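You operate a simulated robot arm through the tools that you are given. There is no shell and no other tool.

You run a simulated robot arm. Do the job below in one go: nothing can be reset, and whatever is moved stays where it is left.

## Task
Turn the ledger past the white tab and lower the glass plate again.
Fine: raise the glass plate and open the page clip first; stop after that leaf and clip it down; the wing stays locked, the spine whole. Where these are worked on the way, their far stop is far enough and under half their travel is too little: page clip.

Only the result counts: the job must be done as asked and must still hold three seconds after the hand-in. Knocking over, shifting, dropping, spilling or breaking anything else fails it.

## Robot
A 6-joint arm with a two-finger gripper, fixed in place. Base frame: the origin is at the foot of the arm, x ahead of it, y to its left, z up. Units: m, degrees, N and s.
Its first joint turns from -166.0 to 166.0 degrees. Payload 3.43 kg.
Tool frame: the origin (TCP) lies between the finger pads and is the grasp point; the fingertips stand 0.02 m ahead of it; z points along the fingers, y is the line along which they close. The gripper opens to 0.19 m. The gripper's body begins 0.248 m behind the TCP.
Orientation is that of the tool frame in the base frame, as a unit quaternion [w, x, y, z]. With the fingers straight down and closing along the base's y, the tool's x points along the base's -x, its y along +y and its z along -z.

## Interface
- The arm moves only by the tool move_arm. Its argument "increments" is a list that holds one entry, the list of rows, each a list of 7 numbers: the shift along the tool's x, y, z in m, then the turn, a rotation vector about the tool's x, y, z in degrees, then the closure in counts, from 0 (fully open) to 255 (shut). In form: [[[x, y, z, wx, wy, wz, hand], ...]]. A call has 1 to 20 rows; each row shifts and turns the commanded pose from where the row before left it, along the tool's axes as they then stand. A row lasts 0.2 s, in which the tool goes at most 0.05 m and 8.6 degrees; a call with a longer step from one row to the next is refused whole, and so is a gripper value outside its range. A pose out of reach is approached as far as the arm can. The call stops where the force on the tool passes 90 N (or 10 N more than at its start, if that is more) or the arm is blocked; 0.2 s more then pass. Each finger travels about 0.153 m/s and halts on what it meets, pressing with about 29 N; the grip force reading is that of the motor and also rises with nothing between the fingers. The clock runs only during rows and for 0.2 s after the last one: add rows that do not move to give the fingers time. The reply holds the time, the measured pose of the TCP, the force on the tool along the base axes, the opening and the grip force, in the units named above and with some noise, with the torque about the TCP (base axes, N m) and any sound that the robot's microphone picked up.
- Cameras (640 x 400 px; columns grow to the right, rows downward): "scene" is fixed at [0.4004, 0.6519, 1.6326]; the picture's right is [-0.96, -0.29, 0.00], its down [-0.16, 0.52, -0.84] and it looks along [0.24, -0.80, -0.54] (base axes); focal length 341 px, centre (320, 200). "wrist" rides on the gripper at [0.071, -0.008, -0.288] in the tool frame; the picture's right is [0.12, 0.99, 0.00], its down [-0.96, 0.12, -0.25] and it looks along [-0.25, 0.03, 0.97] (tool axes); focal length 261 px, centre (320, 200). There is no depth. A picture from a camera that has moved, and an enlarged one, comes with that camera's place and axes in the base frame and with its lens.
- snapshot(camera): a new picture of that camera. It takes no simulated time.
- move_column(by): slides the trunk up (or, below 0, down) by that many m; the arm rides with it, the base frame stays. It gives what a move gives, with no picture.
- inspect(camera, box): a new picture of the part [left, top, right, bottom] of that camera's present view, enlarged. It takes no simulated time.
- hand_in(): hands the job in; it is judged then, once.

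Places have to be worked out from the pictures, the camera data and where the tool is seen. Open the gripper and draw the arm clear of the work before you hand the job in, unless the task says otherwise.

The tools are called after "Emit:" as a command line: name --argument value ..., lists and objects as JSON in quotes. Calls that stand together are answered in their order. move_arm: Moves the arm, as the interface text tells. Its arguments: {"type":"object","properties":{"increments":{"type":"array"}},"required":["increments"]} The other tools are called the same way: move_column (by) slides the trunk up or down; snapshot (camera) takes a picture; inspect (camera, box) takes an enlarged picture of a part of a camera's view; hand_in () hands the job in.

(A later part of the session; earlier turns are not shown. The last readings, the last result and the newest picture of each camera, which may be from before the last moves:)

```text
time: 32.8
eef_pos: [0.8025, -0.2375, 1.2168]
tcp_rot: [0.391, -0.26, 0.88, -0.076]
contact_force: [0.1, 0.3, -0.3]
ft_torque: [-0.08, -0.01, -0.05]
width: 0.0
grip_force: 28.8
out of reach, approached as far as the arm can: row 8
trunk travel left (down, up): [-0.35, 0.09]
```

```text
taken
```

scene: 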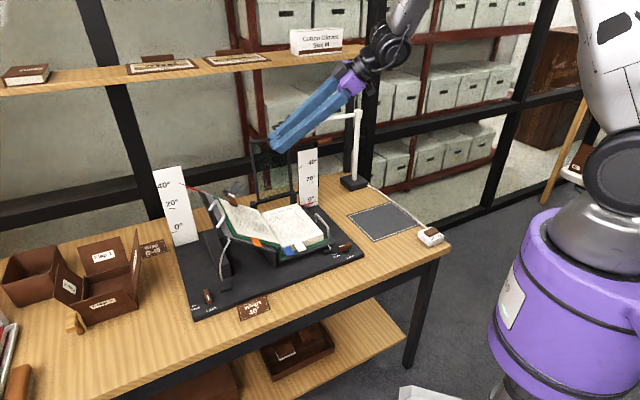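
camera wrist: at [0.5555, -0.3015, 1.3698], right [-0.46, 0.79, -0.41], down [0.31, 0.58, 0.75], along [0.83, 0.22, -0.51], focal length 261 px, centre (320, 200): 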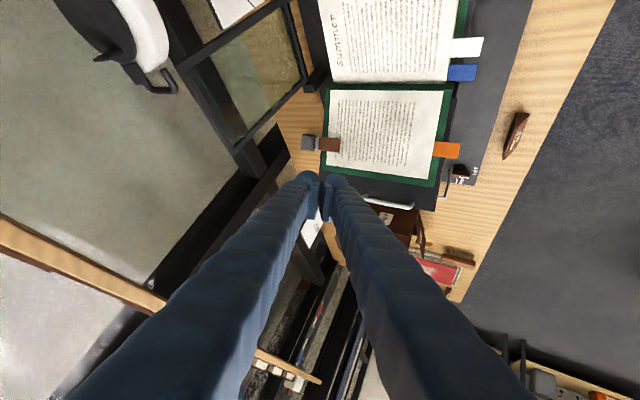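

The tool now faces the wing squarely. I zoom in on the clip from this viewpoint to refine its position.

Emit:
inspect --camera "wrist" --box '[280, 115, 360, 165]'

Emit:
inspect --camera "scene" --box '[200, 160, 280, 210]'

```text
8.00 times, centred on (320, 140) of wrist
camera zoom: at [0.5555, -0.3015, 1.3698], right [-0.46, 0.79, -0.41], down [0.31, 0.58, 0.75], along [0.83, 0.22, -0.51], focal length 2085 px, centre (320, 680)
```

zoom: 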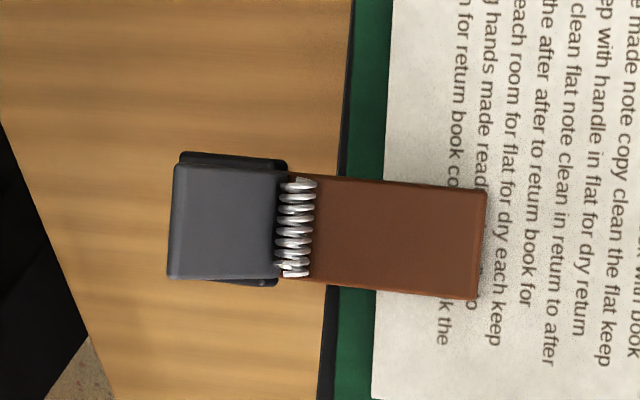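

```text
8.00 times, centred on (240, 185) of scene
camera zoom: at [0.4004, 0.6519, 1.6326], right [-0.96, -0.29, 0.0], down [-0.16, 0.52, -0.84], along [0.24, -0.8, -0.54], focal length 2726 px, centre (960, 320)
```

zoom: 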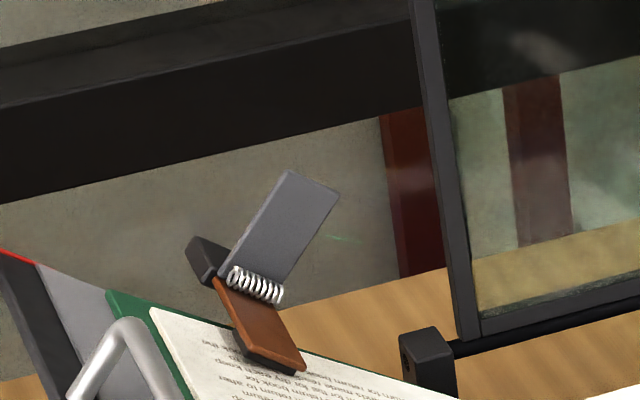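

The clip pivot is refined to about (u 0.531, v 0.894, z 0.975), with the paddle about 76° off the wing plane. I approach to 3 cm in front of the paddle's upper part.

Emit:
move_arm --increments '[[[0.0076, -0.0002, 0.0358, 0, 0, 0, 255], [0.0076, -0.0002, 0.0358, 0, 0, 0, 255], [0.0076, -0.0002, 0.0358, 0, 0, 0, 255], [0.0076, -0.0002, 0.0358, 0, 0, 0, 255], [0.0076, -0.0002, 0.0358, 0, 0, 0, 255], [0.0076, -0.0002, 0.0358, 0, 0, 0, 255], [0.0076, -0.0002, 0.0358, 0, 0, 0, 255], [0, 0, 0, 0, 0, 0, 255]]]'

Emit:
snapshot --camera "wrist"

Emit:
inspect --camera "scene" --box '[180, 130, 300, 230]'

```text
time: 34.6
eef_pos: [0.9905, -0.2802, 1.0597]
tcp_rot: [0.394, -0.26, 0.878, -0.08]
contact_force: [-0.1, 0.5, 0.1]
ft_torque: [0.0, -0.01, 0.02]
width: 0.0
grip_force: 29.4
out of reach, approached as far as the arm can: row 1, 2, 3, 4, 5, 6
trunk travel left (down, up): [-0.35, 0.09]
```

```text
taken
camera wrist: at [0.743, -0.343, 1.2129], right [-0.46, 0.78, -0.42], down [0.31, 0.58, 0.75], along [0.83, 0.22, -0.51], focal length 261 px, centre (320, 200)
```

wrist: 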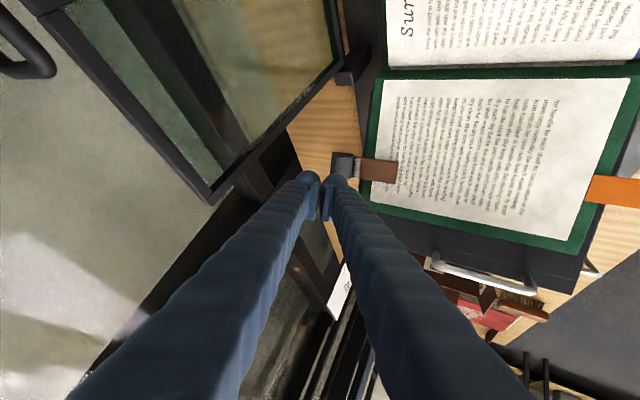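

```text
4.00 times, centred on (240, 180) of scene
camera zoom: at [0.4004, 0.6519, 1.6326], right [-0.96, -0.29, 0.0], down [-0.16, 0.52, -0.84], along [0.24, -0.8, -0.54], focal length 1363 px, centre (640, 280)
```

zoom: 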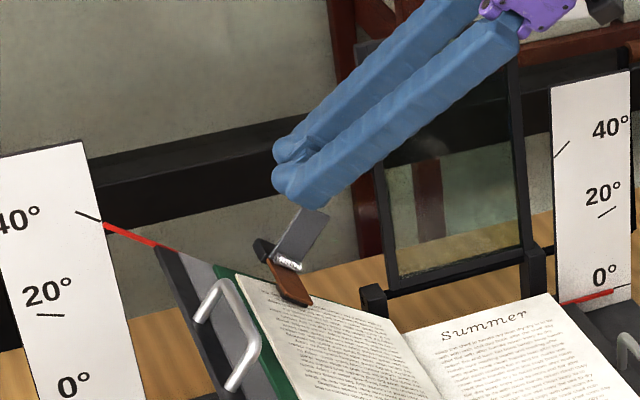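

The tool ended higher and farther along than commanded, just above the paddle. I move it back in small steps before descending.

Emit:
move_arm --increments '[[[0.0004, 0.011, -0.0058, 0, 0, 0, 255], [0.0004, 0.011, -0.0058, 0, 0, 0, 255], [0.0004, 0.011, -0.0058, 0, 0, 0, 255], [0.0004, 0.011, -0.0058, 0, 0, 0, 255], [0, 0, 0, 0, 0, 0, 255]]]'

```text
time: 35.8
eef_pos: [0.9812, -0.2628, 1.0799]
tcp_rot: [0.393, -0.26, 0.879, -0.079]
contact_force: [0.6, -0.2, -0.2]
ft_torque: [0.0, -0.01, -0.01]
width: 0.0
grip_force: 29.1
out of reach, approached as far as the arm can: row 1, 2, 3, 4
trunk travel left (down, up): [-0.35, 0.09]
```

The arm is running into a wrist limit: it can't go inward and down while pointing outward. Lowering the trunk should free it, so I retreat up and back first.

Emit:
move_arm --increments '[[[-0.0233, 0.0024, -0.0328, 0, 0, 0, 255], [-0.0233, 0.0024, -0.0328, 0, 0, 0, 255], [-0.0233, 0.0024, -0.0328, 0, 0, 0, 255], [-0.0233, 0.0024, -0.0328, 0, 0, 0, 255], [-0.0233, 0.0024, -0.0328, 0, 0, 0, 255], [-0.0233, 0.0024, -0.0328, 0, 0, 0, 255], [0, 0, 0, 0, 0, 0, 255]]]'

```text
time: 37.4
eef_pos: [0.9069, -0.1897, 1.2964]
tcp_rot: [0.396, -0.259, 0.877, -0.084]
contact_force: [0.9, -0.7, -0.3]
ft_torque: [-0.03, -0.03, -0.01]
width: 0.0
grip_force: 29.1
trunk travel left (down, up): [-0.35, 0.09]
```

Clear above. I lower the trunk by 0.2 m.

Emit:
move_column --by -0.2

Emit:
snapshot --camera "scene"

```text
time: 39.6
eef_pos: [0.9062, -0.1899, 1.0997]
tcp_rot: [0.397, -0.259, 0.877, -0.084]
contact_force: [-0.1, 0.9, -0.3]
ft_torque: [0.03, 0.0, -0.02]
width: 0.0001
grip_force: 28.9
trunk travel left (down, up): [-0.15, 0.29]
```

```text
taken
```

scene: 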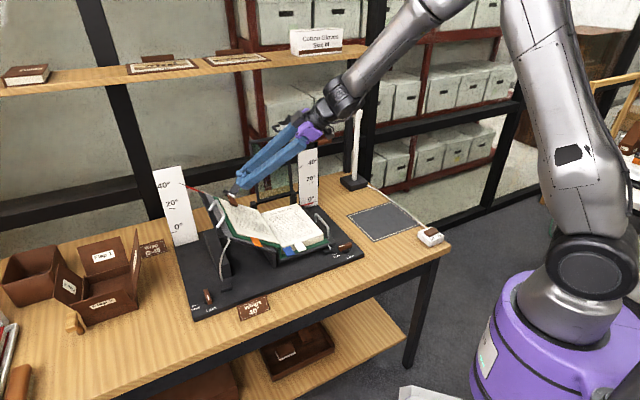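

The arm now has a comfortable posture. I approach to 3 cm in front of the paddle.

Emit:
move_arm --increments '[[[0.0153, -0.0096, 0.023, 0, 0, 0, 255], [0.0153, -0.0096, 0.023, 0, 0, 0, 255], [0.0153, -0.0096, 0.023, 0, 0, 0, 255], [0.0152, -0.0095, 0.0231, 0, 0, 0, 255], [0, 0, 0, 0, 0, 0, 255]]]'

Emit:
snapshot --camera "wrist"

Emit:
inspect --camera "scene" --box '[190, 150, 290, 220]'

```text
time: 40.8
eef_pos: [0.9539, -0.2489, 1.0117]
tcp_rot: [0.395, -0.258, 0.877, -0.085]
contact_force: [-0.7, -1.0, 0.3]
ft_torque: [0.01, 0.01, 0.06]
width: 0.0
grip_force: 28.8
trunk travel left (down, up): [-0.15, 0.29]
```

```text
taken
camera wrist: at [0.7043, -0.3098, 1.1604], right [-0.45, 0.78, -0.43], down [0.3, 0.58, 0.75], along [0.84, 0.21, -0.5], focal length 261 px, centre (320, 200)
```

wrist: 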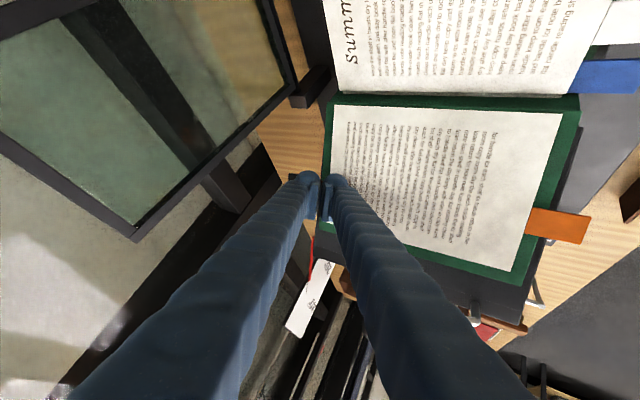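

```text
5.71 times, centred on (240, 185) of scene
camera zoom: at [0.4004, 0.6519, 1.6326], right [-0.96, -0.29, 0.0], down [-0.16, 0.52, -0.84], along [0.24, -0.8, -0.54], focal length 1947 px, centre (777, 286)
```

zoom: 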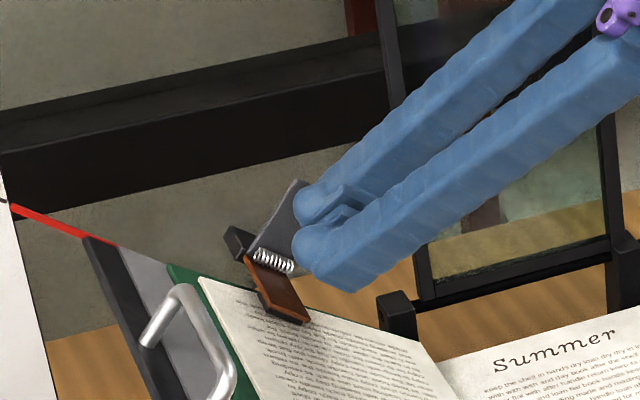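

Aligned in front of the paddle. I push along +v in small steps, watching the force.

Emit:
move_arm --increments '[[[0, -0.0088, 0.0048, 0, 0, 0, 255], [0, -0.0088, 0.0048, 0, 0, 0, 255], [0, -0.0088, 0.0048, 0, 0, 0, 255], [0, -0.0088, 0.0048, 0, 0, 0, 255], [0, 0, 0, 0, 0, 0, 255]]]'

Emit:
inspect --camera "scene" --box '[190, 150, 290, 220]'

```text
time: 42.0
eef_pos: [0.9832, -0.2771, 1.01]
tcp_rot: [0.395, -0.26, 0.877, -0.084]
contact_force: [-1.1, -0.3, 1.2]
ft_torque: [0.0, -0.03, -0.02]
width: 0.0002
grip_force: 29.2
trunk travel left (down, up): [-0.15, 0.29]
```

```text
5.71 times, centred on (240, 185) of scene
camera zoom: at [0.4004, 0.6519, 1.6326], right [-0.96, -0.29, 0.0], down [-0.16, 0.52, -0.84], along [0.24, -0.8, -0.54], focal length 1947 px, centre (777, 286)
```

zoom: 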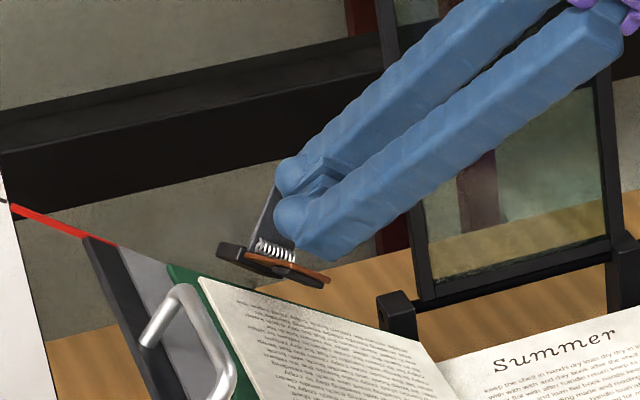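

The clip opens easily. I follow the paddle's arc further, back and down toward the wing.

Emit:
move_arm --increments '[[[0, -0.0024, 0.0055, 0, 0, 0, 255], [0, -0.0023, 0.0054, 0, 0, 0, 255], [0, -0.0013, 0.007, 0, 0, 0, 255], [0, 0, 0, 0, 0, 0, 255]]]'

Emit:
inspect --camera "scene" --box '[190, 150, 290, 220]'

Emit:
inspect --camera "wrist" --box '[270, 140, 370, 220]'

```text
time: 43.0
eef_pos: [0.9987, -0.2821, 1.0011]
tcp_rot: [0.397, -0.259, 0.876, -0.084]
contact_force: [-4.4, -5.9, 9.7]
ft_torque: [-0.08, 0.0, 0.05]
width: 0.006
grip_force: 34.1
trunk travel left (down, up): [-0.15, 0.29]
```

```text
5.71 times, centred on (240, 185) of scene
camera zoom: at [0.4004, 0.6519, 1.6326], right [-0.96, -0.29, 0.0], down [-0.16, 0.52, -0.84], along [0.24, -0.8, -0.54], focal length 1947 px, centre (777, 286)
```

zoom: 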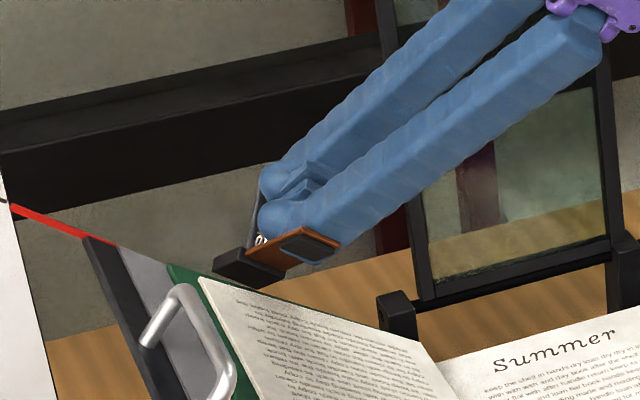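

```text
5.00 times, centred on (320, 180) of wrist
camera zoom: at [0.7478, -0.3434, 1.1515], right [-0.45, 0.78, -0.43], down [0.3, 0.59, 0.75], along [0.84, 0.21, -0.5], focal length 1303 px, centre (320, 300)
```

zoom: 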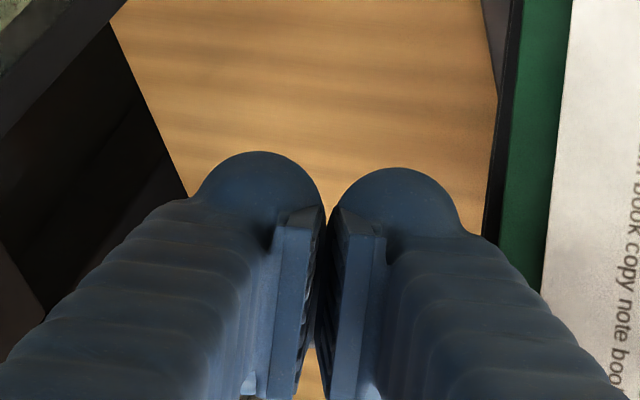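

The fingers are now wedged between paddle and blade, with the blade swung well up. I withdraw along the tool axis and see whether the clip stays open and how far.

Emit:
move_arm --increments '[[[0, 0, -0.01, 0, 0, 0, 255], [0, 0, -0.02, 0, 0, 0, 255], [0, 0, -0.03, 0, 0, 0, 255], [0, 0, -0.04, 0, 0, 0, 255], [0, 0, 0, 0, 0, 0, 255]]]'

Emit:
inspect --camera "scene" --box '[190, 150, 290, 220]'

Emit:
snapshot --camera "wrist"

Emit:
inspect --camera "wrist" --box '[270, 120, 390, 200]'

```text
time: 44.2
eef_pos: [0.9247, -0.2852, 1.0666]
tcp_rot: [0.396, -0.26, 0.877, -0.083]
contact_force: [0.3, 0.4, -0.4]
ft_torque: [-0.04, -0.02, -0.03]
width: 0.0
grip_force: 34.0
trunk travel left (down, up): [-0.15, 0.29]
```

```text
5.71 times, centred on (240, 185) of scene
camera zoom: at [0.4004, 0.6519, 1.6326], right [-0.96, -0.29, 0.0], down [-0.16, 0.52, -0.84], along [0.24, -0.8, -0.54], focal length 1947 px, centre (777, 286)
```

zoom: 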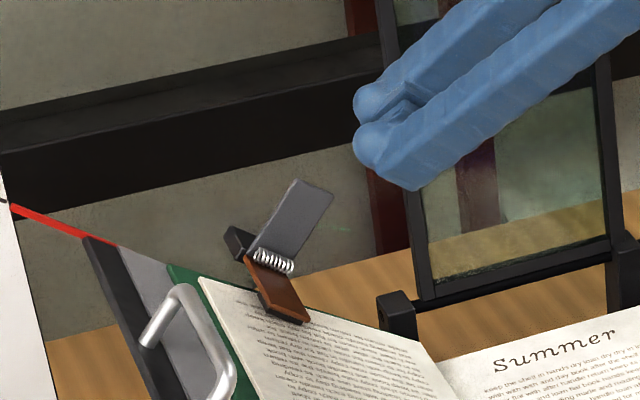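

```text
taken
camera wrist: at [0.6749, -0.3462, 1.2171], right [-0.45, 0.78, -0.43], down [0.3, 0.59, 0.75], along [0.84, 0.21, -0.5], focal length 261 px, centre (320, 200)
```

wrist: 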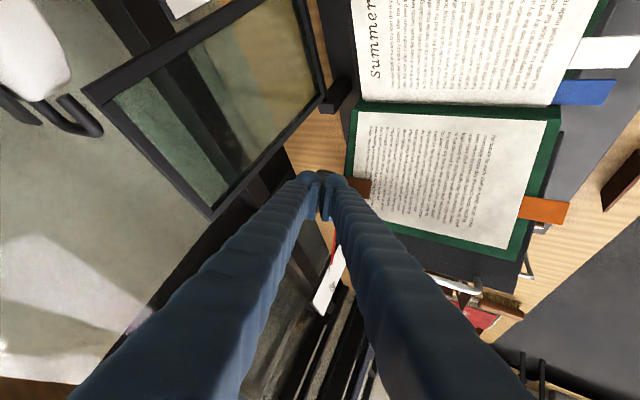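

```text
5.00 times, centred on (330, 160) of wrist
camera zoom: at [0.6749, -0.3462, 1.2171], right [-0.45, 0.78, -0.43], down [0.3, 0.59, 0.75], along [0.84, 0.21, -0.5], focal length 1303 px, centre (270, 400)
```

zoom: 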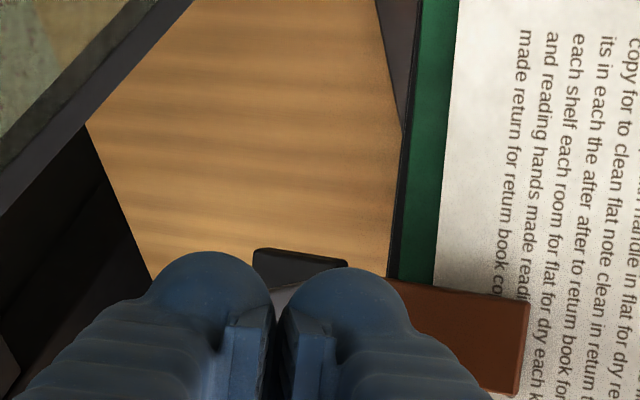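

The clip sprang back shut because I hadn't passed its tipping point; the wedge between paddle and blade limited me. I'll instead grip the paddle by its side edges, closing along the hinge axis, so I can swing it fully. I roll the tool 90° with the fingers partly open.

Emit:
move_arm --increments '[[[0, 0, -0.03, 0, 0, 0, 255], [0, 0, 0, 0, 0, -8.2, 161], [0, 0, 0, 0, 0, -8.2, 161], [0, 0, 0, 0, 0, -8.2, 161], [0, 0, 0, 0, 0, -8.2, 161], [0, 0, 0, 0, 0, -8.2, 161], [0, 0, 0, 0, 0, -8.2, 161], [0, 0, 0, 0, 0, -8.2, 161], [0, 0, 0, 0, 0, -8.2, 161], [0, 0, 0, 0, 0, -8.2, 161], [0, 0, 0, 0, 0, -8.2, 161], [0, 0, 0, 0, 0, -8, 161], [0, 0, 0, 0, 0, 0, 161]]]'

Emit:
snapshot --camera "wrist"

Emit:
inspect --camera "wrist" --box '[240, 120, 400, 240]'

```text
time: 47.0
eef_pos: [1.0043, -0.2747, 1.2144]
tcp_rot: [-0.203, 0.806, -0.451, 0.326]
contact_force: [0.4, 0.4, -0.3]
ft_torque: [-0.01, 0.01, -0.02]
width: 0.0703
grip_force: 0.1
out of reach, approached as far as the arm can: row 6, 7, 8, 9, 10, 11, 12
trunk travel left (down, up): [-0.15, 0.29]
```

```text
taken
camera wrist: at [0.8307, -0.3412, 1.447], right [-0.54, -0.61, -0.58], down [-0.61, 0.76, -0.23], along [0.57, 0.23, -0.79], focal length 261 px, centre (320, 200)
```

wrist: 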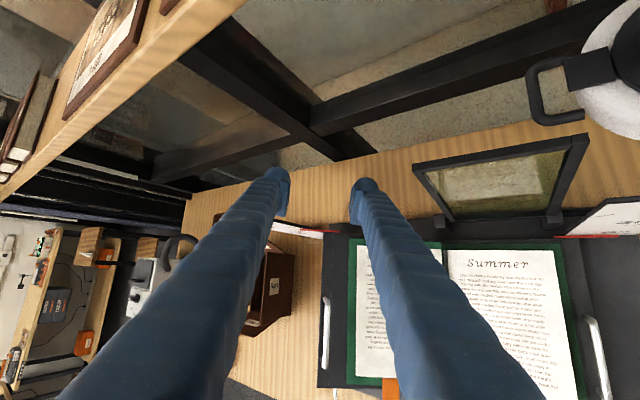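

```text
3.33 times, centred on (320, 180) of wrist
camera zoom: at [0.8307, -0.3412, 1.447], right [-0.54, -0.61, -0.58], down [-0.61, 0.76, -0.23], along [0.57, 0.23, -0.79], focal length 869 px, centre (320, 267)
```

zoom: 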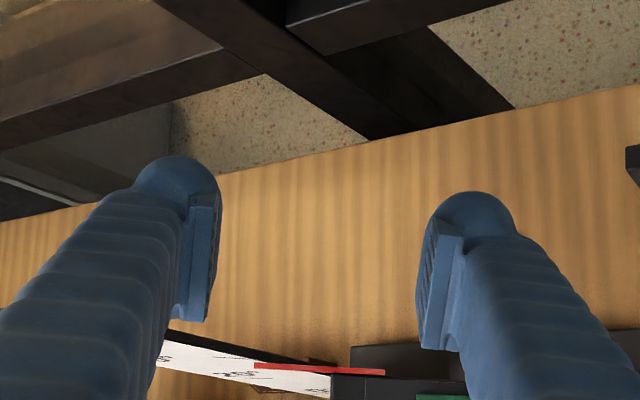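

The orientation was achieved, but a wrist limit pushed the tool up and outward; nothing was touched. The opposite roll gives the same finger alignment within better joint range, so I roll back the other way by 180°.

Emit:
move_arm --increments '[[[0, 0, 0, 0, 0, 8.5, 161], [0, 0, 0, 0, 0, 8.5, 161], [0, 0, 0, 0, 0, 8.5, 161], [0, 0, 0, 0, 0, 8.5, 161], [0, 0, 0, 0, 0, 8.5, 161], [0, 0, 0, 0, 0, 8.5, 161], [0, 0, 0, 0, 0, 8.5, 161], [0, 0, 0, 0, 0, 8.5, 161], [0, 0, 0, 0, 0, 8.5, 161], [0, 0, 0, 0, 0, 8.5, 161], [0, 0, 0, 0, 0, 8.5, 161], [0, 0, 0, 0, 0, 8.5, 161], [0, 0, 0, 0, 0, 8.5, 161], [0, 0, 0, 0, 0, 8.5, 161], [0, 0, 0, 0, 0, 8.5, 161], [0, 0, 0, 0, 0, 8.5, 161], [0, 0, 0, 0, 0, 8.5, 161], [0, 0, 0, 0, 0, 8.5, 161], [0, 0, 0, 0, 0, 8.5, 161], [0, 0, 0, 0, 0, 8.5, 161]]]'

Emit:
snapshot --camera "scene"

```text
time: 51.2
eef_pos: [1.004, -0.2753, 1.214]
tcp_rot: [0.341, 0.38, 0.842, 0.175]
contact_force: [0.9, 0.1, -0.7]
ft_torque: [-0.04, 0.0, -0.02]
width: 0.0702
grip_force: 0.1
trunk travel left (down, up): [-0.15, 0.29]
```

```text
taken
```

scene: 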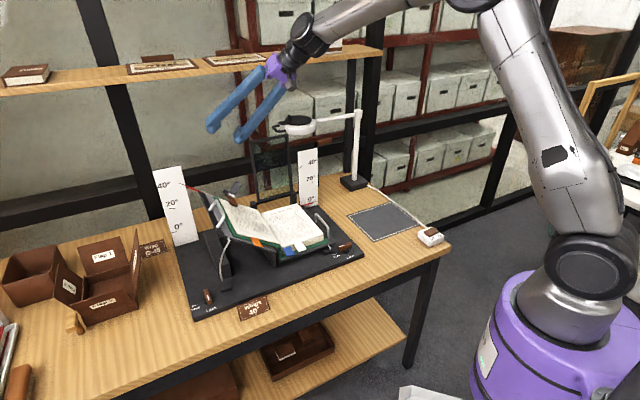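

Good. I finish the roll and move to a pre-grasp point 8 cm back from the paddle.

Emit:
move_arm --increments '[[[0, 0, 0, 0, 0, 8.2, 161], [0.0154, -0.027, 0.0134, 0, 0, 0, 161], [0.0154, -0.027, 0.0134, 0, 0, 0, 161], [0.0154, -0.027, 0.0134, 0, 0, 0, 161], [0.0154, -0.027, 0.0134, 0, 0, 0, 161], [0.0154, -0.027, 0.0134, 0, 0, 0, 161], [0, 0, 0, 0, 0, 0, 161]]]'

Emit:
snapshot --camera "wrist"

Emit:
inspect --camera "wrist" --box '[240, 120, 400, 240]'

Emit:
inspect --camera "scene" --box '[190, 140, 300, 220]'

```text
time: 52.8
eef_pos: [0.9386, -0.2823, 1.0579]
tcp_rot: [0.329, 0.438, 0.813, 0.198]
contact_force: [0.5, -0.3, 0.0]
ft_torque: [-0.02, 0.01, 0.03]
width: 0.0702
grip_force: 0.0
trunk travel left (down, up): [-0.15, 0.29]
```

```text
taken
camera wrist: at [0.7008, -0.2363, 1.2294], right [0.53, 0.63, 0.56], down [0.28, -0.76, 0.59], along [0.8, -0.16, -0.58], focal length 261 px, centre (320, 200)
```

wrist: 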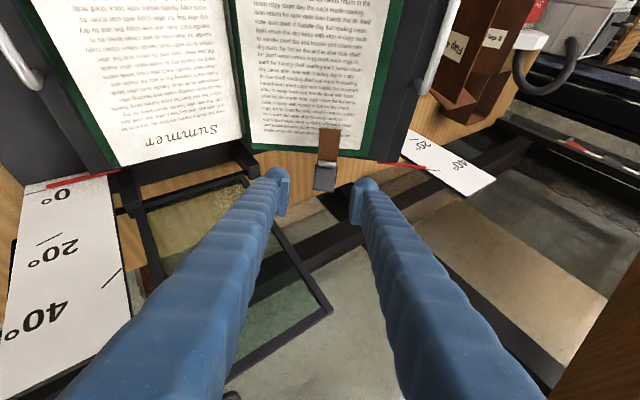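

```text
3.33 times, centred on (320, 180) of wrist
camera zoom: at [0.7008, -0.2363, 1.2294], right [0.53, 0.63, 0.56], down [0.28, -0.76, 0.59], along [0.8, -0.16, -0.58], focal length 869 px, centre (320, 267)
```

zoom: 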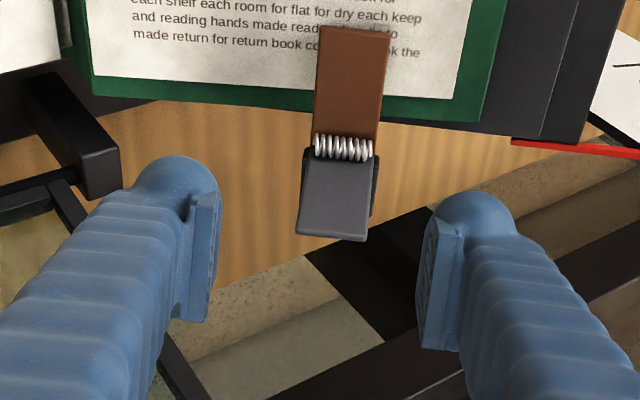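

```text
5.00 times, centred on (245, 180) of scene
camera zoom: at [0.4004, 0.6519, 1.6326], right [-0.96, -0.29, 0.0], down [-0.16, 0.52, -0.84], along [0.24, -0.8, -0.54], focal length 1704 px, centre (695, 300)
```

zoom: 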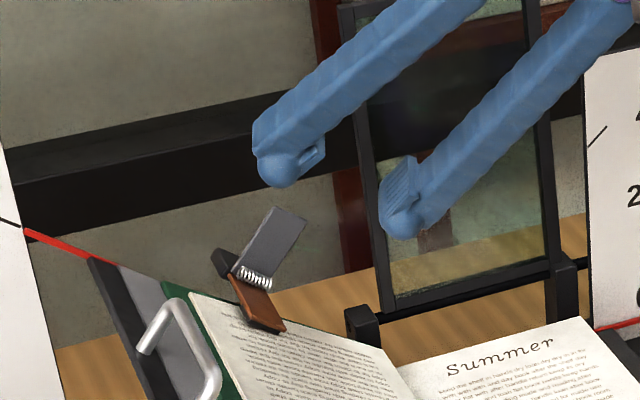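

The paddle stands neatly between the fingers, about 7 mm off centre. I advance 8 cm while centring on it.

Emit:
move_arm --increments '[[[0, 0.0018, 0.0207, 0, 0, 0, 161], [0, 0.0018, 0.0207, 0, 0, 0, 161], [0, 0.0018, 0.0207, 0, 0, 0, 161], [0, 0.0016, 0.0207, 0, 0, 0, 161], [0, 0, 0, 0, 0, 0, 161]]]'

Emit:
inspect --camera "wrist" --box '[240, 120, 400, 240]'

Emit:
inspect --camera "scene" --box '[190, 140, 300, 220]'

```text
time: 54.0
eef_pos: [1.0038, -0.273, 1.0038]
tcp_rot: [0.329, 0.439, 0.812, 0.198]
contact_force: [-0.1, 0.6, 0.0]
ft_torque: [-0.05, 0.0, 0.0]
width: 0.07
grip_force: 0.1
trunk travel left (down, up): [-0.15, 0.29]
```

```text
3.33 times, centred on (320, 180) of wrist
camera zoom: at [0.7662, -0.2285, 1.1758], right [0.53, 0.63, 0.56], down [0.28, -0.76, 0.59], along [0.8, -0.16, -0.58], focal length 869 px, centre (320, 267)
```

zoom: 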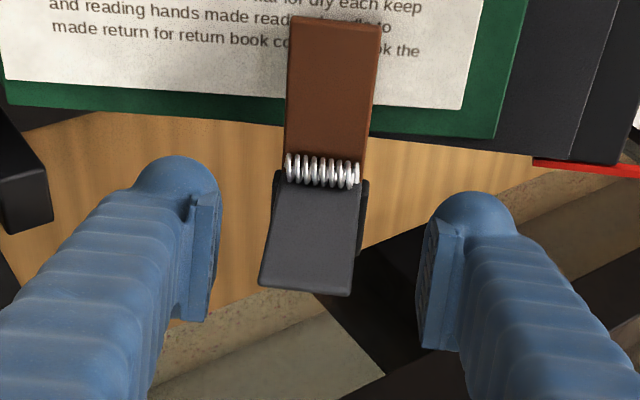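

```text
5.00 times, centred on (245, 180) of scene
camera zoom: at [0.4004, 0.6519, 1.6326], right [-0.96, -0.29, 0.0], down [-0.16, 0.52, -0.84], along [0.24, -0.8, -0.54], focal length 1704 px, centre (695, 300)
```

zoom: 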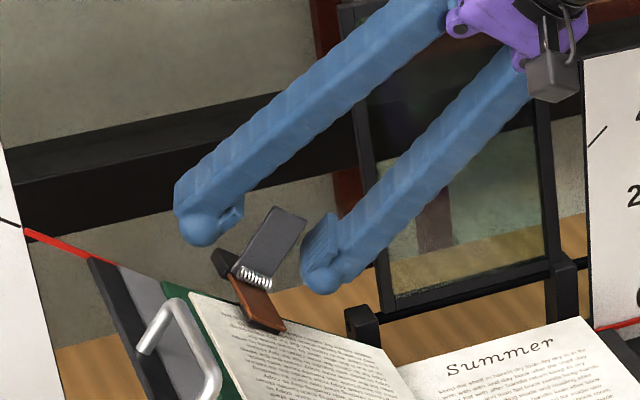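

Well placed. I shift 3 mm to centre and close on the paddle's side edges.

Emit:
move_arm --increments '[[[0, -0.003, 0, 0, 0, 0, 161], [0, 0, 0, 0, 0, 0, 220], [0, 0, 0, 0, 0, 0, 255], [0, 0, 0, 0, 0, 0, 255]]]'

Emit:
inspect --camera "wrist" --box '[240, 120, 400, 240]'

```text
time: 55.0
eef_pos: [1.002, -0.2756, 1.0018]
tcp_rot: [0.329, 0.439, 0.813, 0.197]
contact_force: [0.2, -2.5, 0.4]
ft_torque: [0.61, -0.75, 0.02]
width: 0.0291
grip_force: 45.2
trunk travel left (down, up): [-0.15, 0.29]
```

```text
3.33 times, centred on (320, 180) of wrist
camera zoom: at [0.7647, -0.2304, 1.1736], right [0.53, 0.63, 0.56], down [0.28, -0.76, 0.59], along [0.8, -0.16, -0.58], focal length 869 px, centre (320, 267)
```

zoom: 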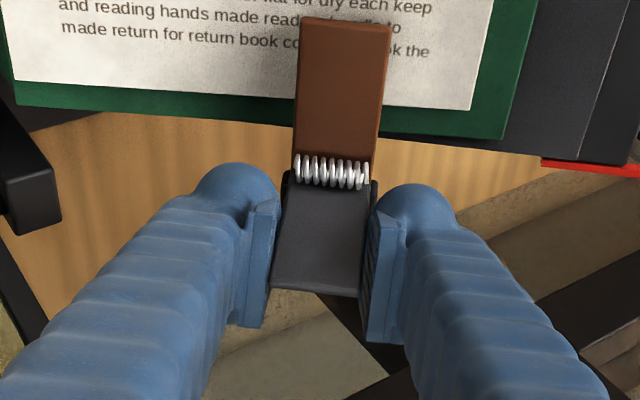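

Gripped cleanly on both edges. I swing the paddle along its arc by about 56°.

Emit:
move_arm --increments '[[[-0.0052, 0.0004, 0.0064, 0, 0, 0, 255], [-0.0034, 0.0004, 0.0076, 0, 0, 0, 255], [-0.0015, 0.0004, 0.0081, 0, 0, 0, 255], [0.0006, 0.0004, 0.0082, 0, 0, 0, 255], [0, 0, 0, 0, 0, 0, 255]]]'

Emit:
inspect --camera "wrist" --box '[240, 120, 400, 240]'

Emit:
inspect --camera "scene" --box '[190, 140, 300, 220]'

```text
time: 56.2
eef_pos: [1.0265, -0.285, 0.9892]
tcp_rot: [0.331, 0.439, 0.811, 0.199]
contact_force: [-22.1, -21.8, 20.0]
ft_torque: [0.98, -0.22, 0.83]
width: 0.0256
grip_force: 45.1
trunk travel left (down, up): [-0.15, 0.29]
```

```text
3.33 times, centred on (320, 180) of wrist
camera zoom: at [0.7883, -0.2401, 1.16], right [0.53, 0.63, 0.56], down [0.27, -0.76, 0.59], along [0.8, -0.16, -0.57], focal length 869 px, centre (320, 267)
```

zoom: 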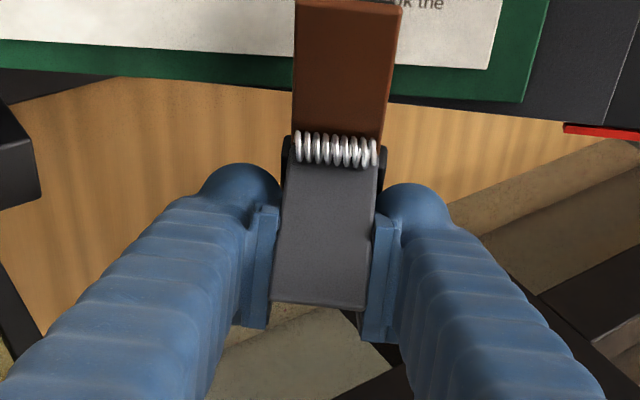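

```text
5.00 times, centred on (245, 180) of scene
camera zoom: at [0.4004, 0.6519, 1.6326], right [-0.96, -0.29, 0.0], down [-0.16, 0.52, -0.84], along [0.24, -0.8, -0.54], focal length 1704 px, centre (695, 300)
```

zoom: 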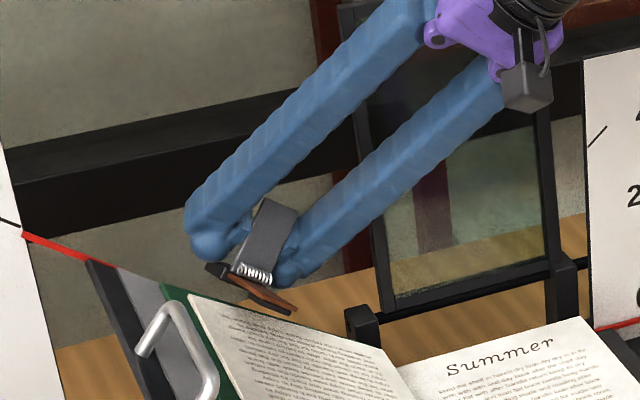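

The firm, long edge contact resists the paddle turning in my grip (35 N building up). I release, letting it close, and will re-grip only the paddle's top end, more lightly.

Emit:
move_arm --increments '[[[0, 0, 0, 0, 0, 0, 190], [0, 0, 0, 0, 0, 0, 161], [0, 0, -0.01, 0, 0, 0, 161], [0, 0, 0, 0, 0, 0, 161]]]'

Emit:
inspect --camera "wrist" --box '[240, 120, 400, 240]'

Emit:
inspect --camera "scene" --box '[190, 140, 300, 220]'

```text
time: 57.2
eef_pos: [1.0216, -0.2819, 0.9915]
tcp_rot: [0.329, 0.438, 0.813, 0.199]
contact_force: [-0.2, 0.1, 0.1]
ft_torque: [-0.01, 0.02, 0.01]
width: 0.0701
grip_force: 0.2
trunk travel left (down, up): [-0.15, 0.29]
```

```text
3.33 times, centred on (320, 180) of wrist
camera zoom: at [0.7836, -0.2373, 1.1634], right [0.53, 0.63, 0.56], down [0.28, -0.76, 0.59], along [0.8, -0.16, -0.58], focal length 869 px, centre (320, 267)
```

zoom: 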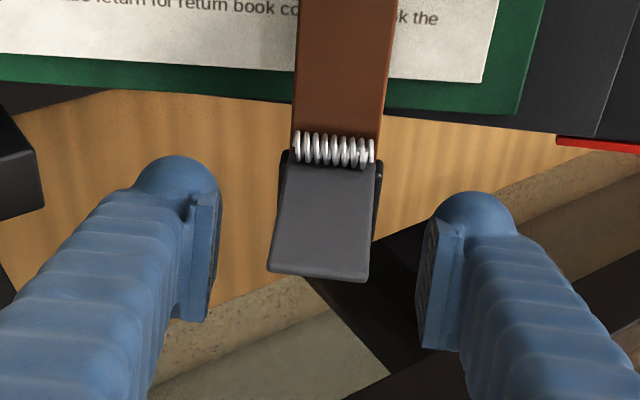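

```text
5.00 times, centred on (245, 180) of scene
camera zoom: at [0.4004, 0.6519, 1.6326], right [-0.96, -0.29, 0.0], down [-0.16, 0.52, -0.84], along [0.24, -0.8, -0.54], focal length 1704 px, centre (695, 300)
```

zoom: 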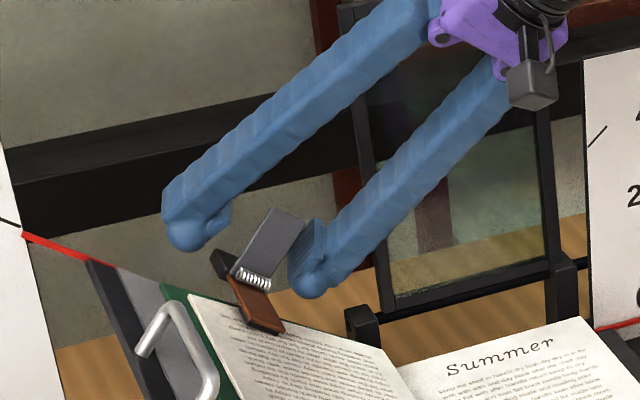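

It sprang shut again, so I need one continuous push past its tipping point. A single 16 mm finger from a nearly vertical tool, with the rising blade passing into the open gap between the fingers, should manage that. I retreat first.

Emit:
move_arm --increments '[[[0, 0, -0.0375, 0, 0, 0, 161], [0, 0, -0.0375, 0, 0, 0, 161], [0, 0, -0.0375, 0, 0, 0, 161], [0, 0, -0.0375, 0, 0, 0, 161], [0, 0, 0, 0, 0, 0, 161]]]'

Emit:
move_column --by 0.15

Emit:
move_arm --increments '[[[0, 0, 0, 0, 0, -8.2, 161], [0, 0, 0, 0, 0, -8.2, 161], [0, 0, 0, 0, 0, -8.2, 161], [0, 0, 0, 0, 0, -8.2, 161], [0, 0, 0, 0, 0, -8.2, 161], [0, 0, 0, 0, 0, -8.2, 161], [0, 0, 0, 0, 0, -8.2, 161], [0, 0, 0, 0, 0, -8.2, 161], [0, 0, 0, 0, 0, -8.2, 161], [0, 0, 0, 0, 0, -8.2, 161], [0, 0, 0, 0, 0, -8, 161], [0, 0, 0, 0, 0, 0, 161]]]'

```text
time: 58.4
eef_pos: [0.9155, -0.2885, 1.0953]
tcp_rot: [0.328, 0.438, 0.813, 0.198]
contact_force: [0.3, -0.1, 0.6]
ft_torque: [-0.02, -0.01, -0.01]
width: 0.0702
grip_force: 0.2
trunk travel left (down, up): [-0.15, 0.29]
```

```text
time: 60.1
eef_pos: [0.9149, -0.289, 1.2449]
tcp_rot: [0.328, 0.439, 0.813, 0.198]
contact_force: [0.0, 0.6, 1.1]
ft_torque: [0.01, -0.03, 0.04]
width: 0.0701
grip_force: 0.0
trunk travel left (down, up): [-0.3, 0.14]
```

```text
time: 62.7
eef_pos: [0.9154, -0.2882, 1.2461]
tcp_rot: [0.373, -0.266, 0.884, -0.091]
contact_force: [-0.2, -0.3, 0.4]
ft_torque: [-0.02, -0.01, 0.03]
width: 0.0701
grip_force: 0.0
trunk travel left (down, up): [-0.3, 0.14]
```

A single pushing finger would end up touching the page or the raised frame, so I return to the edge grip. This time I hold only the paddle's very top with the corner of the pads and a lighter squeeze, so it can pivot freely.

Emit:
move_arm --increments '[[[0, 0, 0, 0, 0, 8.2, 161], [0, 0, 0, 0, 0, 8.2, 161], [0, 0, 0, 0, 0, 8.2, 161], [0, 0, 0, 0, 0, 8.2, 161], [0, 0, 0, 0, 0, 8.2, 161], [0, 0, 0, 0, 0, 8.2, 161], [0, 0, 0, 0, 0, 8.2, 161], [0, 0, 0, 0, 0, 8.2, 161], [0, 0, 0, 0, 0, 8.2, 161], [0, 0, 0, 0, 0, 8.2, 161], [0, 0, 0, 0, 0, 8, 161], [0, 0, 0, 0, 0, 0, 161]]]'

Emit:
move_column --by -0.15

Emit:
inspect --camera "wrist" --box '[240, 120, 400, 240]'

```text
time: 65.3
eef_pos: [0.9146, -0.2894, 1.2468]
tcp_rot: [0.329, 0.439, 0.812, 0.198]
contact_force: [0.9, 0.1, 0.3]
ft_torque: [0.0, 0.0, 0.0]
width: 0.0702
grip_force: 0.1
trunk travel left (down, up): [-0.3, 0.14]
```

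```text
time: 67.1
eef_pos: [0.9141, -0.2892, 1.0972]
tcp_rot: [0.329, 0.439, 0.813, 0.197]
contact_force: [0.0, 0.1, 0.8]
ft_torque: [-0.02, 0.0, 0.01]
width: 0.0701
grip_force: 0.1
trunk travel left (down, up): [-0.15, 0.29]
```

```text
3.33 times, centred on (320, 180) of wrist
camera zoom: at [0.6769, -0.2437, 1.2687], right [0.53, 0.63, 0.56], down [0.28, -0.76, 0.59], along [0.8, -0.16, -0.58], focal length 869 px, centre (320, 267)
```

zoom: 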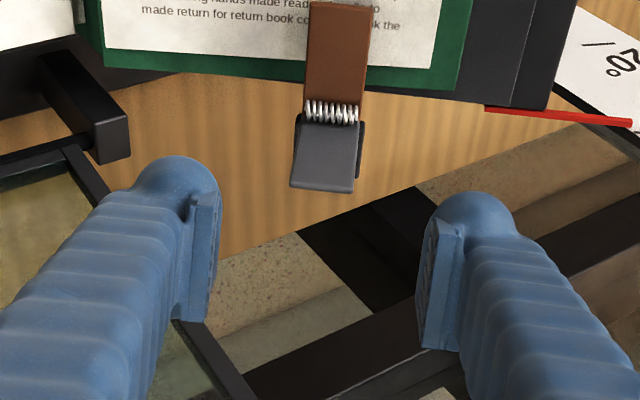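

The view is consistent with my model. I advance so that only the paddle's top end lies at the pads' front corner.

Emit:
move_arm --increments '[[[-0.0017, 0, 0.0216, 0, 0, 0, 161], [-0.0017, 0, 0.0216, 0, 0, 0, 161], [-0.0017, 0, 0.0216, 0, 0, 0, 161], [-0.0017, 0, 0.0215, 0, 0, 0, 161], [-0.0017, 0, 0.0215, 0, 0, 0, 161], [0, 0, 0, 0, 0, 0, 190]]]'

Emit:
inspect --camera "wrist" --box '[260, 140, 380, 230]'

Emit:
inspect --camera "scene" --box '[190, 140, 300, 220]'

```text
time: 68.5
eef_pos: [0.9974, -0.292, 1.0231]
tcp_rot: [0.329, 0.439, 0.812, 0.199]
contact_force: [-0.2, -0.4, -0.3]
ft_torque: [0.01, 0.02, -0.02]
width: 0.0485
grip_force: 0.1
trunk travel left (down, up): [-0.15, 0.29]
```

```text
4.44 times, centred on (320, 185) of wrist
camera zoom: at [0.7588, -0.2473, 1.1947], right [0.53, 0.63, 0.56], down [0.28, -0.76, 0.59], along [0.8, -0.16, -0.58], focal length 1158 px, centre (320, 267)
```

zoom: 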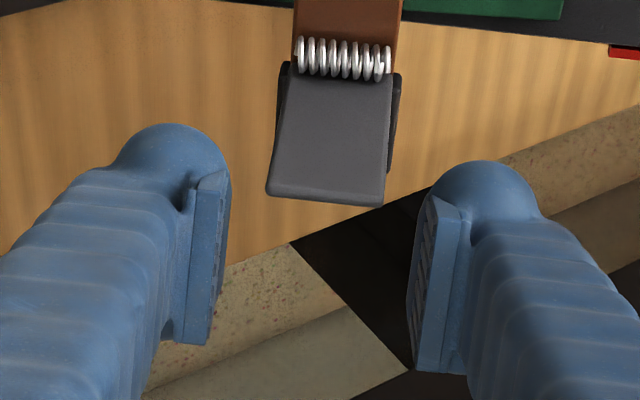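

```text
5.00 times, centred on (245, 180) of scene
camera zoom: at [0.4004, 0.6519, 1.6326], right [-0.96, -0.29, 0.0], down [-0.16, 0.52, -0.84], along [0.24, -0.8, -0.54], focal length 1704 px, centre (695, 300)
```

zoom: 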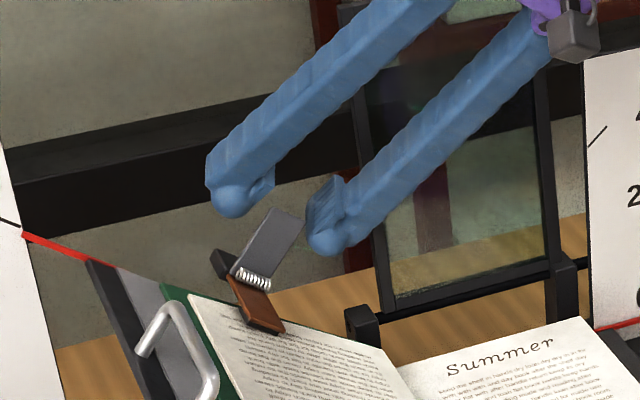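

The top centimetre of the paddle sits at the pads' corner. I close lightly to a target just under the paddle width.

Emit:
move_arm --increments '[[[0, 0.001, 0, 0, 0, 0, 205], [0, 0, 0, 0, 0, 0, 217], [0, 0, 0, 0, 0, 0, 218], [0, 0, 0, 0, 0, 0, 218]]]'

Emit:
inspect --camera "wrist" --box '[260, 140, 380, 230]'

```text
time: 69.5
eef_pos: [0.997, -0.2928, 1.022]
tcp_rot: [0.328, 0.439, 0.813, 0.198]
contact_force: [-0.9, -0.7, -2.1]
ft_torque: [-0.04, -0.03, 0.02]
width: 0.03
grip_force: 1.1
trunk travel left (down, up): [-0.15, 0.29]
```

```text
4.44 times, centred on (320, 185) of wrist
camera zoom: at [0.7591, -0.247, 1.1951], right [0.53, 0.63, 0.56], down [0.28, -0.76, 0.59], along [0.8, -0.16, -0.58], focal length 1158 px, centre (320, 267)
```

zoom: 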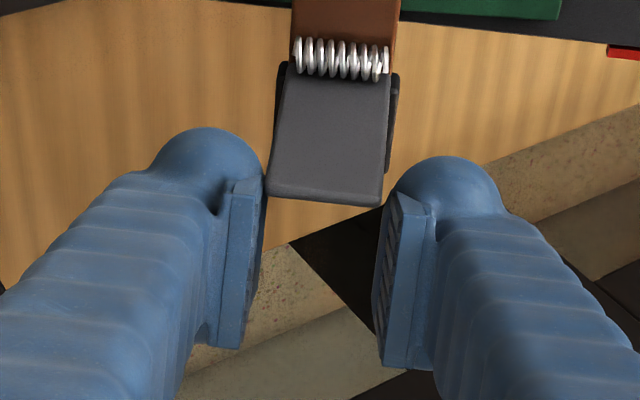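

Just touching (30 mm). I tighten slightly.

Emit:
move_arm --increments '[[[0, 0, 0, 0, 0, 0, 221], [0, 0, 0, 0, 0, 0, 224], [0, 0, 0, 0, 0, 0, 224]]]'

```text
time: 70.3
eef_pos: [0.9975, -0.2926, 1.0224]
tcp_rot: [0.328, 0.439, 0.813, 0.197]
contact_force: [-5.8, -3.5, -5.9]
ft_torque: [-0.04, 0.04, 0.12]
width: 0.0282
grip_force: 4.4
trunk travel left (down, up): [-0.15, 0.29]
```

Grip force scales gently with the command. I set a moderate squeeze and swing the paddle through the first 40° of its arc.

Emit:
move_arm --increments '[[[0, 0, 0, 0, 0, 0, 230], [-0.0055, 0.0003, 0.0055, 0, 0, 0, 230], [-0.0046, 0.0003, 0.0064, 0, 0, 0, 230], [-0.0033, 0.0003, 0.007, 0, 0, 0, 230], [-0.0021, 0.0003, 0.0076, 0, 0, 0, 230], [0, 0, 0, 0, 0, 0, 230]]]'

Emit:
inspect --camera "wrist" --box '[260, 140, 380, 230]'

Emit:
inspect --camera "scene" --box '[190, 140, 300, 220]'

```text
time: 71.7
eef_pos: [1.0201, -0.3073, 1.0133]
tcp_rot: [0.332, 0.441, 0.81, 0.198]
contact_force: [-26.2, -28.5, 9.5]
ft_torque: [0.31, 0.27, 1.1]
width: 0.0255
grip_force: 45.3
trunk travel left (down, up): [-0.15, 0.29]
```

```text
4.44 times, centred on (320, 185) of wrist
camera zoom: at [0.7806, -0.261, 1.1853], right [0.53, 0.63, 0.56], down [0.27, -0.76, 0.59], along [0.8, -0.16, -0.57], focal length 1158 px, centre (320, 267)
```

zoom: 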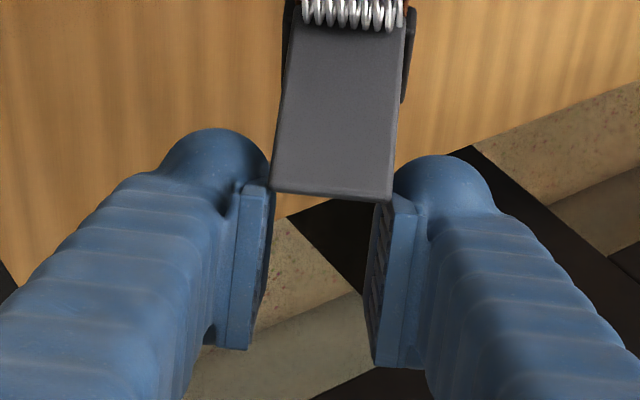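

```text
5.00 times, centred on (245, 180) of scene
camera zoom: at [0.4004, 0.6519, 1.6326], right [-0.96, -0.29, 0.0], down [-0.16, 0.52, -0.84], along [0.24, -0.8, -0.54], focal length 1704 px, centre (695, 300)
```

zoom: 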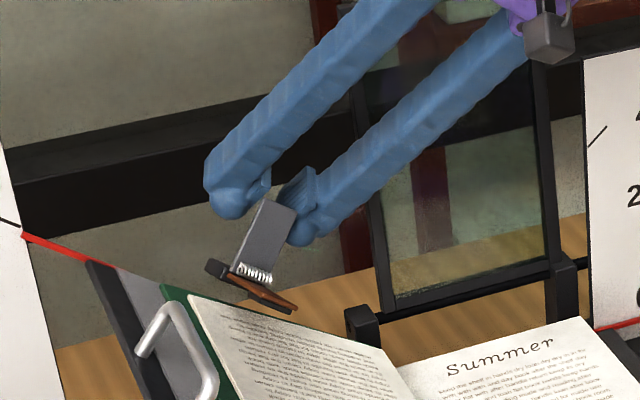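

Gripping always locks the rotation, while a plain push needed almost no force. So I'll straddle the paddle with the fingers open front-to-back, and push with the thin rear finger's inner face only. I release, retreat, and reorient.

Emit:
move_arm --increments '[[[0, 0, 0, 0, 0, 0, 190], [0, 0, 0, 0, 0, 0, 161], [0, 0, -0.02, 0, 0, 0, 161], [0, 0, -0.04, 0, 0, 0, 161], [0, 0, -0.04, 0, 0, 0, 161], [0, 0, -0.05, 0, 0, 0, 161], [0, 0, 0, 0, 0, 0, 161]]]'

Emit:
move_column --by 0.12

Emit:
move_arm --increments '[[[0, 0, 0, 0, 0, -8.2, 174], [0, 0, 0, 0, 0, -8.2, 174], [0, 0, 0, 0, 0, -8.2, 174], [0, 0, 0, 0, 0, -8.2, 174], [0, 0, 0, 0, 0, -8.2, 174], [0, 0, 0, 0, 0, -8.2, 174], [0, 0, 0, 0, 0, -8.2, 174], [0, 0, 0, 0, 0, -8.2, 174], [0, 0, 0, 0, 0, -8.2, 174], [0, 0, 0, 0, 0, -8.2, 174], [0, 0, 0, 0, 0, -8, 174], [0, 0, 0, 0.2, 6.64, -3.57, 174], [0, 0, 0, 0.2, 6.64, -3.57, 174], [0, 0, 0, 0.2, 6.64, -3.57, 174], [0, 0, 0, 0.2, 6.64, -3.57, 174], [0, 0, 0, 0.2, 6.64, -3.57, 174], [0, 0, 0, -8.5, 0, 0, 174], [0, 0, 0, 0, 0, 0, 174]]]'

Emit:
snapshot --camera "scene"

```text
time: 73.3
eef_pos: [0.9134, -0.3078, 1.1157]
tcp_rot: [0.328, 0.438, 0.813, 0.198]
contact_force: [0.5, 1.1, 0.2]
ft_torque: [-0.04, -0.01, -0.06]
width: 0.07
grip_force: 0.1
trunk travel left (down, up): [-0.15, 0.29]
```

```text
time: 74.8
eef_pos: [0.9132, -0.3094, 1.2347]
tcp_rot: [0.328, 0.439, 0.813, 0.198]
contact_force: [0.5, 0.2, -0.1]
ft_torque: [-0.03, -0.04, -0.01]
width: 0.0699
grip_force: 0.2
trunk travel left (down, up): [-0.27, 0.17]
```

```text
time: 78.6
eef_pos: [0.9131, -0.311, 1.2371]
tcp_rot: [0.063, -0.362, 0.916, -0.159]
contact_force: [0.2, -2.0, 0.1]
ft_torque: [0.22, -0.04, 0.07]
width: 0.0604
grip_force: 0.1
trunk travel left (down, up): [-0.27, 0.17]
```

```text
taken
```

scene: 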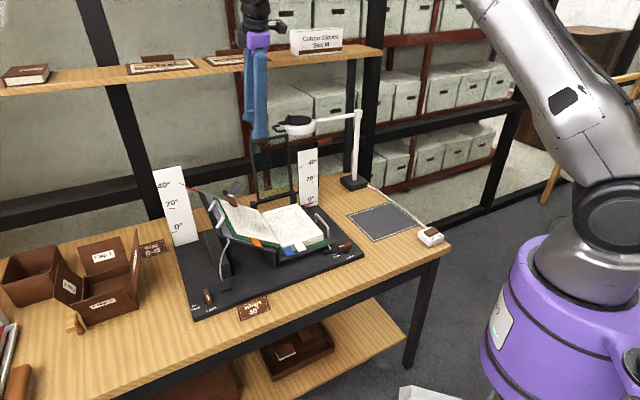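

Orientation is as planned. I move sideways above the clip, then lower to 8 cm above the start pose and look.

Emit:
move_arm --increments '[[[-0.0431, 0, 0, 0, 0, 0, 174], [-0.0431, 0, 0, 0, 0, 0, 174], [0, 0.0096, 0.042, 0, 0, 0, 174], [0, 0.0096, 0.042, 0, 0, 0, 174], [0, 0.0096, 0.042, 0, 0, 0, 174], [0, 0, 0, 0, 0, 0, 174]]]'

Emit:
snapshot --camera "wrist"

Emit:
inspect --camera "wrist" --box '[260, 130, 380, 220]'

```text
time: 80.0
eef_pos: [0.9871, -0.2621, 1.1074]
tcp_rot: [0.062, -0.361, 0.917, -0.16]
contact_force: [-0.3, -0.2, 0.4]
ft_torque: [0.07, 0.01, 0.0]
width: 0.0602
grip_force: 0.1
trunk travel left (down, up): [-0.27, 0.17]
```

```text
taken
camera wrist: at [0.8745, -0.2445, 1.3805], right [-0.73, 0.6, -0.34], down [0.57, 0.8, 0.19], along [0.38, -0.05, -0.92], focal length 261 px, centre (320, 200)
```

wrist: 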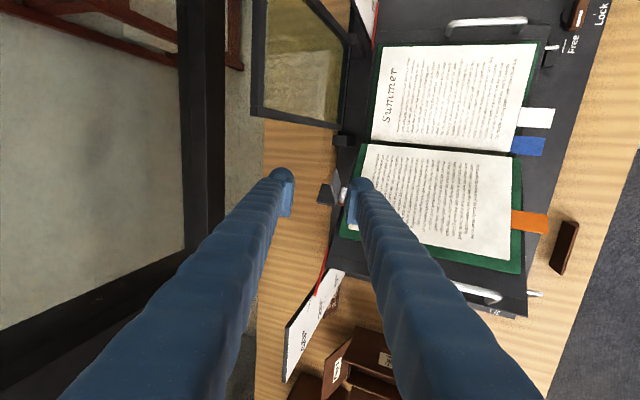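

```text
4.44 times, centred on (320, 175) of wrist
camera zoom: at [0.8745, -0.2445, 1.3805], right [-0.73, 0.6, -0.34], down [0.57, 0.8, 0.19], along [0.38, -0.05, -0.92], focal length 1158 px, centre (320, 311)
```

zoom: 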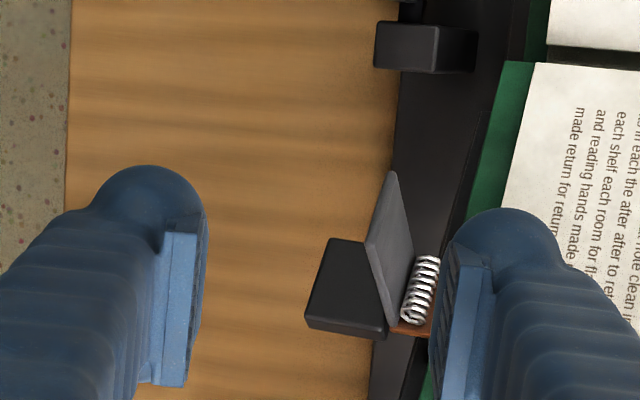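

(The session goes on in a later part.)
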